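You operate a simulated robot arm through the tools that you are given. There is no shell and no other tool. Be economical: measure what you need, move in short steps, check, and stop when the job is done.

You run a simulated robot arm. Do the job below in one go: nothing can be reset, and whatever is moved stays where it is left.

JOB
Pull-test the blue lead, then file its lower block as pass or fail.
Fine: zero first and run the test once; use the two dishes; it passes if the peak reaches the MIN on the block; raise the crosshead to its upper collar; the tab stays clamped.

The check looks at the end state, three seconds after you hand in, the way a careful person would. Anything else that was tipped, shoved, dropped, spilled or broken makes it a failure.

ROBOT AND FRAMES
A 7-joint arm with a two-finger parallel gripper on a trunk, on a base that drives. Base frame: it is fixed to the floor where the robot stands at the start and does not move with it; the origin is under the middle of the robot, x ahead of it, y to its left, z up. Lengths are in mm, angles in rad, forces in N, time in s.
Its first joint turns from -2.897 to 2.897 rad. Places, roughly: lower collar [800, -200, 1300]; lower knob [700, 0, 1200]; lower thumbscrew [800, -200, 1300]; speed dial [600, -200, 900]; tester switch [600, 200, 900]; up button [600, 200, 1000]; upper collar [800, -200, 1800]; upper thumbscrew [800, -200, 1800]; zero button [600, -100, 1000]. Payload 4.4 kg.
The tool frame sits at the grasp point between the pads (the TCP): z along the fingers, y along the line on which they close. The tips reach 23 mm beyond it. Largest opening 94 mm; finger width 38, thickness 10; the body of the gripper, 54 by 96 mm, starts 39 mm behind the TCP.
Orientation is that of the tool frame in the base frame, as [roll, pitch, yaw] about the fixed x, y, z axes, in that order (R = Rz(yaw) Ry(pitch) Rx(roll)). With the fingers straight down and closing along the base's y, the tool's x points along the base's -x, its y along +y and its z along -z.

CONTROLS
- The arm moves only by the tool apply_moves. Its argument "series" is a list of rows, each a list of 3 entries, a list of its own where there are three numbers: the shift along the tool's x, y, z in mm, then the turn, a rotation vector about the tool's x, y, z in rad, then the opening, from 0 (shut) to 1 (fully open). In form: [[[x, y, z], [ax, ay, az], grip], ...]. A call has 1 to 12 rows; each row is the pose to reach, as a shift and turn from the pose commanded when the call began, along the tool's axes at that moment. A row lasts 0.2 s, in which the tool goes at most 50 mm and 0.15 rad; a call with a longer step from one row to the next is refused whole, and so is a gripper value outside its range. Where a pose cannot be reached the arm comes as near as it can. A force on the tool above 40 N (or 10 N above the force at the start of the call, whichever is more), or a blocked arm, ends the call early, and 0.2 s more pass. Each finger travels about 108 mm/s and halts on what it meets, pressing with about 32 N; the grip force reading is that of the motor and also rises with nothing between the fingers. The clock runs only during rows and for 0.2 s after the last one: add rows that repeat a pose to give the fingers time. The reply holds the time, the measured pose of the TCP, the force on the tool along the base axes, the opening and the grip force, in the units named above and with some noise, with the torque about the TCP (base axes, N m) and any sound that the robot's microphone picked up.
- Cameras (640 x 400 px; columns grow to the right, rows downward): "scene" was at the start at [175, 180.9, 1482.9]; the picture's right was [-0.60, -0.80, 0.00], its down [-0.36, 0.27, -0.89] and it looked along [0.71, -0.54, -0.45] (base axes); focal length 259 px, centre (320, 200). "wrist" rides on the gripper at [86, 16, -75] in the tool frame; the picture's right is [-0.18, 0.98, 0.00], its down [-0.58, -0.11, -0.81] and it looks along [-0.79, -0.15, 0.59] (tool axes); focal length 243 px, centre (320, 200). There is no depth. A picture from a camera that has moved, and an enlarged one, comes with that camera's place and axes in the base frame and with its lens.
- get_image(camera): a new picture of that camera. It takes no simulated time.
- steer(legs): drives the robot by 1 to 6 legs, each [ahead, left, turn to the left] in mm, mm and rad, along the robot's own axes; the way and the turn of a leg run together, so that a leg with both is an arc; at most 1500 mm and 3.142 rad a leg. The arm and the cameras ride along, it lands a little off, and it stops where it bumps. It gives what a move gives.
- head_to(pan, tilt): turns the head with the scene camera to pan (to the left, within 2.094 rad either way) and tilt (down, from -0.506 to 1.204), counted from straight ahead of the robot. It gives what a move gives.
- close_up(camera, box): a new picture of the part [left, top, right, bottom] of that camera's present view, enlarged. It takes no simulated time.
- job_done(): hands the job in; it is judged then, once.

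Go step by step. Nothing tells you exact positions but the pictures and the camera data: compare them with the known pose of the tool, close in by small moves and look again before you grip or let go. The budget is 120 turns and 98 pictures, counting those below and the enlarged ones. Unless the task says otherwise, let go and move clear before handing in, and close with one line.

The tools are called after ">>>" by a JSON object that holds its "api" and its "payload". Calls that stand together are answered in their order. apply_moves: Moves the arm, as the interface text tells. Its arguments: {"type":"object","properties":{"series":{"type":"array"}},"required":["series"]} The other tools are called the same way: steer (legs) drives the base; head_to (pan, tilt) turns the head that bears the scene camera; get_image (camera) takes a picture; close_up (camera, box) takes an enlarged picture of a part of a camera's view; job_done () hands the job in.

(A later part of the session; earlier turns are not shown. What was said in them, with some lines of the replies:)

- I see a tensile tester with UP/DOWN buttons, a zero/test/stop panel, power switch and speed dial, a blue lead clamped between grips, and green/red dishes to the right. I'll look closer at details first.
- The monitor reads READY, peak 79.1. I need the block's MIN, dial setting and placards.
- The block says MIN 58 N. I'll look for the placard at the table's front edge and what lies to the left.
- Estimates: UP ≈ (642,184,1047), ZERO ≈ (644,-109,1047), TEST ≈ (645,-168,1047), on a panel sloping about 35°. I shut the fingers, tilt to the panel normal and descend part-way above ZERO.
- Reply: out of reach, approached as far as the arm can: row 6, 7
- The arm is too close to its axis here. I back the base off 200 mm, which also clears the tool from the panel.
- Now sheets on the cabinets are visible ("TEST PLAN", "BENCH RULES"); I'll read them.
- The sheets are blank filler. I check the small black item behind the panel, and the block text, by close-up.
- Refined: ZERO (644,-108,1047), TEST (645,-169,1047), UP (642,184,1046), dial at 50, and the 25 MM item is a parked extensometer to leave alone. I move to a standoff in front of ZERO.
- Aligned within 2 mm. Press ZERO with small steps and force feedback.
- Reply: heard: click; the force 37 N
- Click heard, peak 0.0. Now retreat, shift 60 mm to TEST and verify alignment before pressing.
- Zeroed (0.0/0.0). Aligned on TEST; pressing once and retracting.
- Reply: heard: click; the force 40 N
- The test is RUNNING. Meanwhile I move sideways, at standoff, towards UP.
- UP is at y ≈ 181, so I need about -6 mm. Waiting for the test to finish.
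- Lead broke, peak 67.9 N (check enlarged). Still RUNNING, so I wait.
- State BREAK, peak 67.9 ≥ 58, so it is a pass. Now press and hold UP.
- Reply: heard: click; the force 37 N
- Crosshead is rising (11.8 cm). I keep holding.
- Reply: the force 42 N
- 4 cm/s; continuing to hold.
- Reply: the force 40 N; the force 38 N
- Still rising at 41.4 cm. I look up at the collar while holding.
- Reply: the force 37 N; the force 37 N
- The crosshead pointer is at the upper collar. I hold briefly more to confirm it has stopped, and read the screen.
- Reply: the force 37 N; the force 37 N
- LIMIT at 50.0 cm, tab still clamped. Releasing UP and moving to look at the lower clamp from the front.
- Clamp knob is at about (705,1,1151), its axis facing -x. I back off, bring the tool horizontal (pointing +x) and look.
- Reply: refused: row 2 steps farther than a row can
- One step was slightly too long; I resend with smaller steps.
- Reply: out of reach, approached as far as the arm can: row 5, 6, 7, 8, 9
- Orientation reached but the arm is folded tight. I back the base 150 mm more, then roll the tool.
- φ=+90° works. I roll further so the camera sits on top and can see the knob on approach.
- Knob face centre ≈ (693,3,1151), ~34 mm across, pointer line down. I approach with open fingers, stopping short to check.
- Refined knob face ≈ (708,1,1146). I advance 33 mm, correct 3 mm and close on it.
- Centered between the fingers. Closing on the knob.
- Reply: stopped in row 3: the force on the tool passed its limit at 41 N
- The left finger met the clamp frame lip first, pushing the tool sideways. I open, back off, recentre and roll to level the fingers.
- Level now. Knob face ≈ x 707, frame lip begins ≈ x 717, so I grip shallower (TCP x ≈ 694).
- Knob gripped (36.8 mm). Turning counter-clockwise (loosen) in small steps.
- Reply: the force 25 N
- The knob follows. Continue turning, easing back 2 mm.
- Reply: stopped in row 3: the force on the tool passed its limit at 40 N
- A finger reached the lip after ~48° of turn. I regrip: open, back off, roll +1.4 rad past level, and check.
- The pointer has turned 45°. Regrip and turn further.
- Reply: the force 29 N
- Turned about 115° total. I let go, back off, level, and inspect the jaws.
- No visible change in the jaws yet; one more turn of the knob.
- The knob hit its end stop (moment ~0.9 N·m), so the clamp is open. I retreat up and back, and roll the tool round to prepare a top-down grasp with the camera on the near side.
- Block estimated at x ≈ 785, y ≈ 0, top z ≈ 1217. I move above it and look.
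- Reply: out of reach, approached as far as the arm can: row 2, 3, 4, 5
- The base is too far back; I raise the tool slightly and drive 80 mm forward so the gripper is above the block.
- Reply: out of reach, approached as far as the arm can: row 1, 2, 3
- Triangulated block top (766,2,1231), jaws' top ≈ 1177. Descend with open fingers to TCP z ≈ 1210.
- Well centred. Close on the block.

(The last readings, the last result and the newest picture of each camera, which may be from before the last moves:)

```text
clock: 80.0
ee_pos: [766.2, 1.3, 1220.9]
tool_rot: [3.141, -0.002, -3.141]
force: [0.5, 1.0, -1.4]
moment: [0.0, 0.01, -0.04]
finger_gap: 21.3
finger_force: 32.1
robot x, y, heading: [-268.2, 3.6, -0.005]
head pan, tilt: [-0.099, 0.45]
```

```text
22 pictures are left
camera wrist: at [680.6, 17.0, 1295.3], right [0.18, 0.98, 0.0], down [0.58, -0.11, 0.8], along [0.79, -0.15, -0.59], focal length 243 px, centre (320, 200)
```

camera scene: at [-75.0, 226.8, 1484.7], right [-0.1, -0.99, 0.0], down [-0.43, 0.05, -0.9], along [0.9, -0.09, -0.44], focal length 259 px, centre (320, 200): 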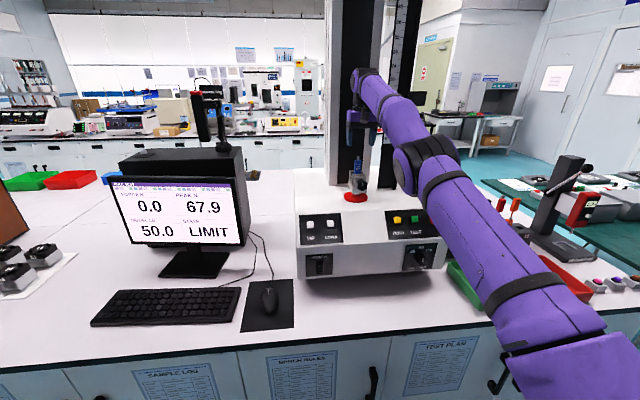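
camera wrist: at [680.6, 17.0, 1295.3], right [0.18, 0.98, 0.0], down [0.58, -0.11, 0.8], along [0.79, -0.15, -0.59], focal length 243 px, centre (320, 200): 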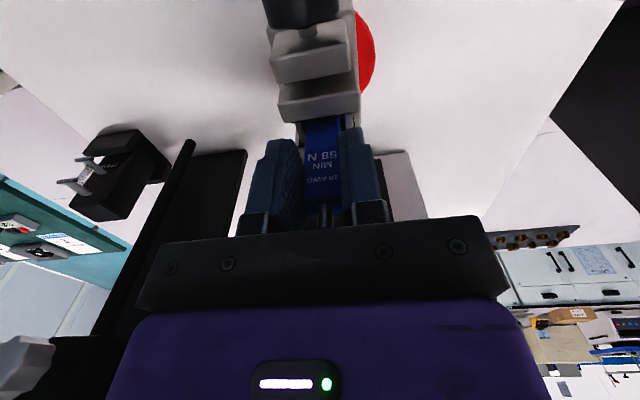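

The block slides freely. Lift straight up and clear.

>>> {"api": "apply_moves", "payload": {"series": [[[0, 0, -30], [0, 0, 0], 0.1], [[0, 0, -65], [0, 0, 0], 0.1], [[0, 0, -100], [0, 0, 0], 0.1], [[30, 0, -115], [0, 0, 0], 0.1], [[70, 0, -120], [0, 0, 0], 0.1], [[110, 0, -120], [0, 0, 0], 0.1], [[150, 0, -120], [0, 0, 0], 0.1], [[150, 0, -120], [0, 0, 0], 0.1]]}}

>>> {"api": "head_to", "payload": {"pan": -0.5, "tilt": 0.6}}

>>> {"api": "get_image", "payload": {"camera": "scene"}}

>>> {"api": "get_image", "payload": {"camera": "wrist"}}

```text
clock: 81.8
ee_pos: [619.0, 1.1, 1339.9]
tool_rot: [3.14, -0.002, -3.141]
force: [0.7, 0.7, -0.3]
moment: [0.0, 0.02, -0.01]
finger_gap: 21.5
finger_force: 32.0
robot x, y, heading: [-272.0, 0.2, -0.002]
head pan, tilt: [-0.099, 0.45]
```

```text
clock: 82.6
ee_pos: [618.8, 1.2, 1340.6]
tool_rot: [3.139, -0.001, 3.141]
force: [-0.6, 0.3, -0.5]
moment: [0.0, 0.03, -0.02]
finger_gap: 21.3
finger_force: 31.8
robot x, y, heading: [-269.5, 2.6, -0.006]
head pan, tilt: [-0.499, 0.6]
```

```text
21 pictures are left
camera scene: at [-88.9, 193.8, 1471.1], right [-0.48, -0.88, 0.0], down [-0.49, 0.27, -0.83], along [0.72, -0.4, -0.56], focal length 259 px, centre (320, 200)
```

scene: 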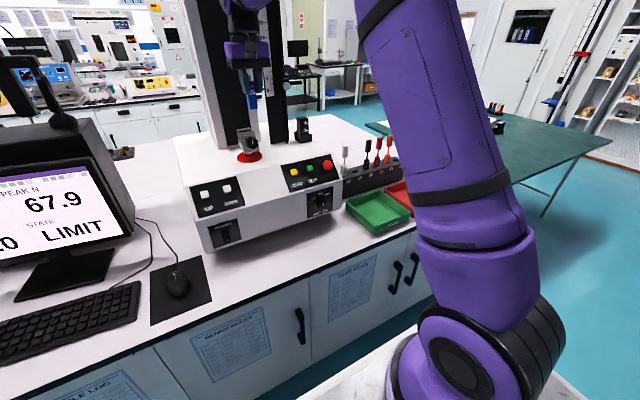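

```text
20 pictures are left
camera wrist: at [533.8, 17.0, 1414.8], right [0.18, 0.98, 0.0], down [0.58, -0.11, 0.81], along [0.79, -0.15, -0.59], focal length 243 px, centre (320, 200)
```

wrist: 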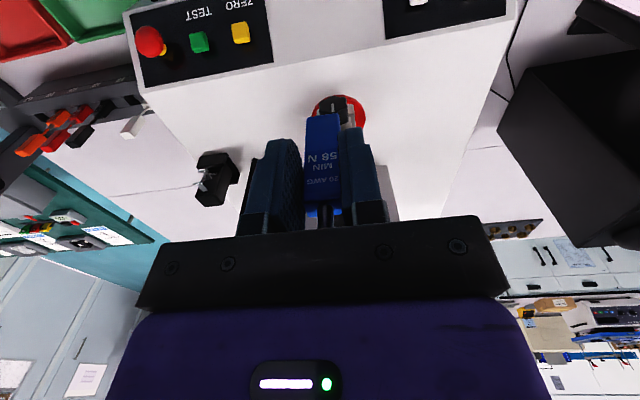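

Block is held, its bottom ≈ 42 mm below the TCP. Green dish centre ≈ (612,-495). I carry it sideways at height towards the dish.

>>> {"api": "apply_moves", "payload": {"series": [[[0, -45, 0], [0, 0, 0], 0.1], [[0, -90, 0], [0, 0, 0], 0.1], [[0, -135, 0], [0, 0, 0], 0.1], [[0, -180, 0], [0, 0, 0], 0.1], [[0, -225, 0], [0, 0, 0], 0.1], [[0, -270, 10], [0, 0, 0], 0.1], [[0, -315, 25], [0, 0, 0], 0.1], [[0, -360, 40], [0, 0, 0], 0.1], [[0, -405, 55], [0, 0, 0], 0.1], [[0, -450, 70], [0, 0, 0], 0.1], [[0, -490, 90], [0, 0, 0], 0.1], [[0, -490, 90], [0, 0, 0], 0.1]]}}

>>> {"api": "get_image", "payload": {"camera": "wrist"}}

>>> {"api": "get_image", "payload": {"camera": "scene"}}

```text
clock: 85.2
ee_pos: [613.6, -488.7, 1250.2]
tool_rot: [3.138, 0.0, 3.14]
force: [0.7, -0.7, -0.5]
moment: [0.03, 0.06, 0.03]
finger_gap: 21.3
finger_force: 31.8
robot x, y, heading: [-270.7, -1.0, -0.004]
head pan, tilt: [-0.499, 0.6]
```

```text
19 pictures are left
camera wrist: at [528.5, -472.9, 1324.0], right [0.18, 0.98, 0.0], down [0.58, -0.11, 0.8], along [0.79, -0.15, -0.59], focal length 243 px, centre (320, 200)
```

wrist: 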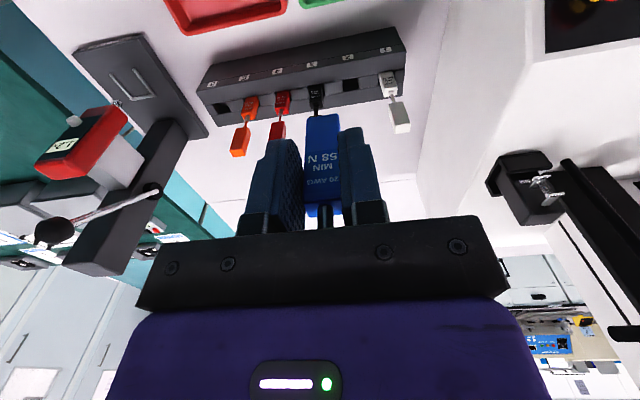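

```text
18 pictures are left
camera scene: at [-88.9, 193.5, 1471.1], right [-0.48, -0.88, 0.0], down [-0.49, 0.27, -0.82], along [0.72, -0.4, -0.57], focal length 259 px, centre (320, 200)
```

scene: 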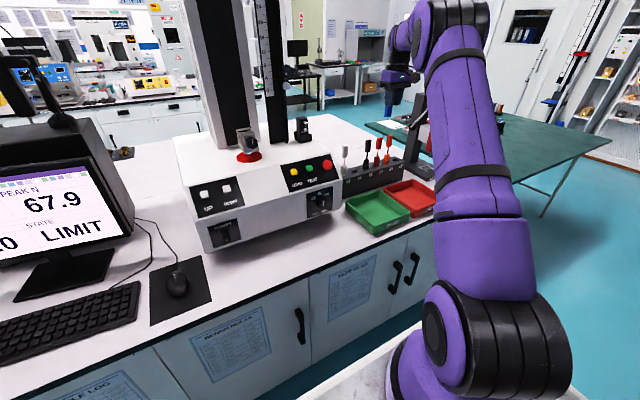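

Dish re-triangulated: x ≈ 464–655, y ≈ -339 to -518, rim z ≈ 835. I move over its centre (560,-432) and descend part-way.

>>> {"api": "apply_moves", "payload": {"series": [[[25, 28, 0], [0, 0, 0], 0.1], [[54, 57, 20], [0, 0, 0], 0.1], [[54, 57, 60], [0, 0, 0], 0.1], [[54, 57, 105], [0, 0, 0], 0.1], [[54, 57, 150], [0, 0, 0], 0.1], [[54, 57, 200], [0, 0, 0], 0.1], [[54, 57, 250], [0, 0, 0], 0.1], [[54, 57, 250], [0, 0, 0], 0.1]]}}

>>> {"api": "get_image", "payload": {"camera": "wrist"}}

>>> {"api": "close_up", "payload": {"camera": "scene", "box": [320, 130, 460, 250]}}

```text
clock: 87.0
ee_pos: [564.0, -430.8, 1000.0]
tool_rot: [3.139, -0.001, 3.141]
force: [0.0, 0.1, 0.6]
moment: [0.0, 0.0, 0.02]
finger_gap: 21.0
finger_force: 31.4
robot x, y, heading: [-272.2, -0.2, -0.006]
head pan, tilt: [-0.499, 0.6]
```

```text
17 pictures are left
camera wrist: at [478.8, -415.0, 1074.6], right [0.18, 0.98, 0.0], down [0.58, -0.11, 0.81], along [0.79, -0.15, -0.59], focal length 243 px, centre (320, 200)
```

wrist: 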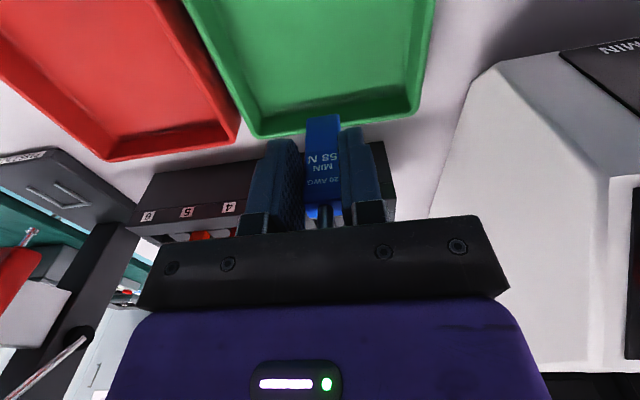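

```text
3.33 times, centred on (390, 190) of scene
camera zoom: at [-89.1, 193.7, 1471.1], right [-0.48, -0.88, 0.0], down [-0.49, 0.27, -0.83], along [0.72, -0.4, -0.56], focal length 863 px, centre (87, 233)
```

zoom: 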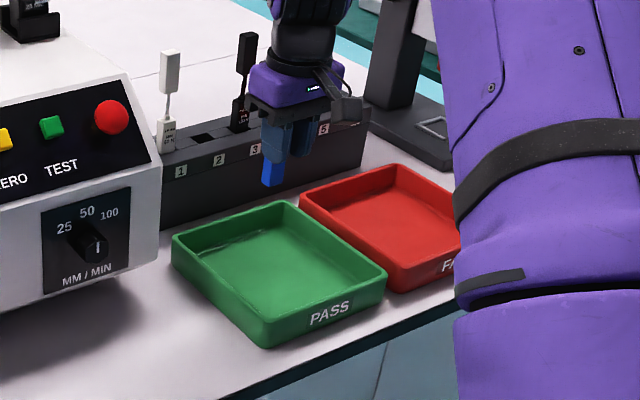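

Green dish is labelled PASS and the tool is over its centre. Lower to just above the dish floor.

>>> {"api": "apply_moves", "payload": {"series": [[[3, 0, 40], [0, 0, 0], 0.1], [[5, 0, 80], [0, 0, 0], 0.1], [[5, 0, 110], [0, 0, 0], 0.1], [[5, 0, 130], [0, 0, 0], 0.1], [[5, 0, 130], [0, 0, 0], 0.1]]}}

>>> {"api": "get_image", "payload": {"camera": "wrist"}}

>>> {"api": "close_up", "payload": {"camera": "scene", "box": [320, 130, 460, 250]}}

```text
clock: 88.2
ee_pos: [560.0, -430.1, 871.8]
tool_rot: [3.141, 0.001, -3.141]
force: [-2.1, 1.3, 28.2]
moment: [0.06, -0.35, 0.03]
finger_gap: 21.1
finger_force: 32.4
robot x, y, heading: [-269.7, 3.9, -0.004]
head pan, tilt: [-0.499, 0.6]
```

```text
15 pictures are left
camera wrist: at [474.4, -414.5, 945.9], right [0.18, 0.98, 0.0], down [0.58, -0.11, 0.81], along [0.79, -0.15, -0.59], focal length 243 px, centre (320, 200)
```

wrist: 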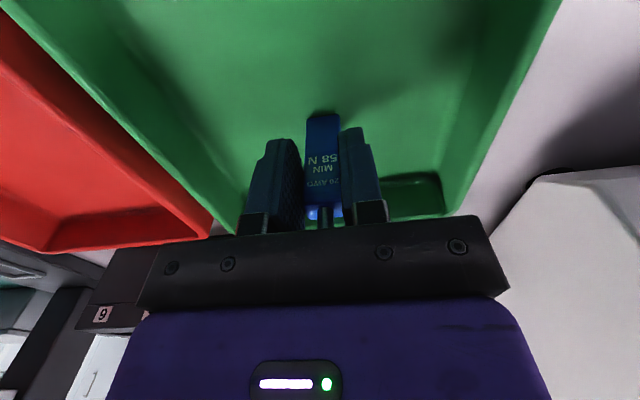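

```text
3.33 times, centred on (390, 190) of scene
camera zoom: at [-90.2, 194.3, 1471.2], right [-0.48, -0.88, 0.0], down [-0.49, 0.27, -0.83], along [0.72, -0.4, -0.56], focal length 863 px, centre (87, 233)
```

zoom: 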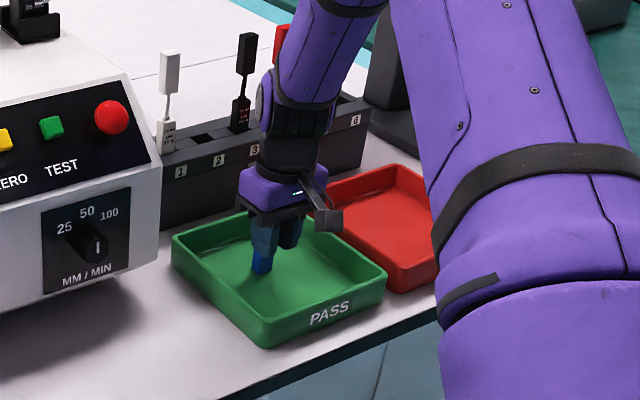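

The block is on the dish floor (28 N). Ease the pressure, open, and rise straight up.

>>> {"api": "apply_moves", "payload": {"series": [[[0, 0, -2], [0, 0, 0], 0.1], [[0, 0, -2], [0, 0, 0], 0.25], [[0, 0, -2], [0, 0, 0], 0.5], [[0, 0, -2], [0, 0, 0], 0.5], [[0, 0, -20], [0, 0, 0], 0.5], [[0, 0, -60], [0, 0, 0], 0.5], [[0, 0, -105], [0, 0, 0], 0.5], [[0, 0, -150], [0, 0, 0], 0.5], [[0, 0, -195], [0, 0, 0], 0.5], [[0, 0, -240], [0, 0, 0], 0.5], [[0, 0, -280], [0, 0, 0], 0.5]]}}

>>> {"api": "close_up", "payload": {"camera": "scene", "box": [320, 130, 460, 250]}}

>>> {"api": "head_to", "payload": {"pan": -0.3, "tilt": 0.1}}

>>> {"api": "get_image", "payload": {"camera": "scene"}}

```text
clock: 90.6
ee_pos: [558.3, -430.5, 1149.9]
tool_rot: [3.14, -0.004, 3.141]
force: [0.6, 0.7, 0.4]
moment: [-0.03, 0.0, 0.02]
finger_gap: 47.3
finger_force: 0.1
robot x, y, heading: [-268.5, 0.2, -0.007]
head pan, tilt: [-0.499, 0.6]
```

```text
3.33 times, centred on (390, 190) of scene
camera zoom: at [-88.6, 193.4, 1471.1], right [-0.48, -0.88, 0.0], down [-0.5, 0.27, -0.82], along [0.72, -0.4, -0.57], focal length 863 px, centre (87, 233)
```

zoom: 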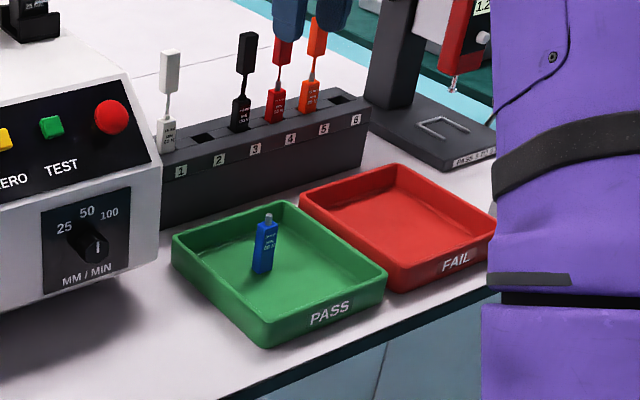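

```text
clock: 91.6
ee_pos: [557.0, -431.1, 1150.0]
tool_rot: [3.141, -0.002, 3.141]
force: [0.2, 1.0, -0.1]
moment: [-0.01, 0.01, 0.01]
finger_gap: 47.0
finger_force: 0.0
robot x, y, heading: [-269.5, 0.6, -0.009]
head pan, tilt: [-0.3, 0.099]
```

```text
12 pictures are left
camera scene: at [-78.6, 208.6, 1517.2], right [-0.3, -0.95, 0.0], down [-0.1, 0.03, -0.99], along [0.95, -0.3, -0.1], focal length 259 px, centre (320, 200)
```

scene: 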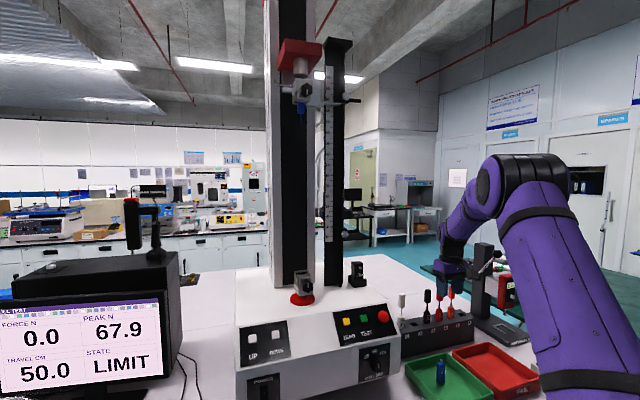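

The block stands in the green PASS dish, the crosshead is at its upper collar (50.0 cm, LIMIT) with the tab still clamped, and the arm is clear. Handing in.

>>> {"api": "job_done", "payload": {}}

```text
The job is handed in.
```

The blue lead passed: its peak was 67.9 N against the 58 N MIN on the block, so the lower block is in the green PASS dish. I zeroed first and ran the test once. The crosshead is at its upper collar and the tab is still clamped.
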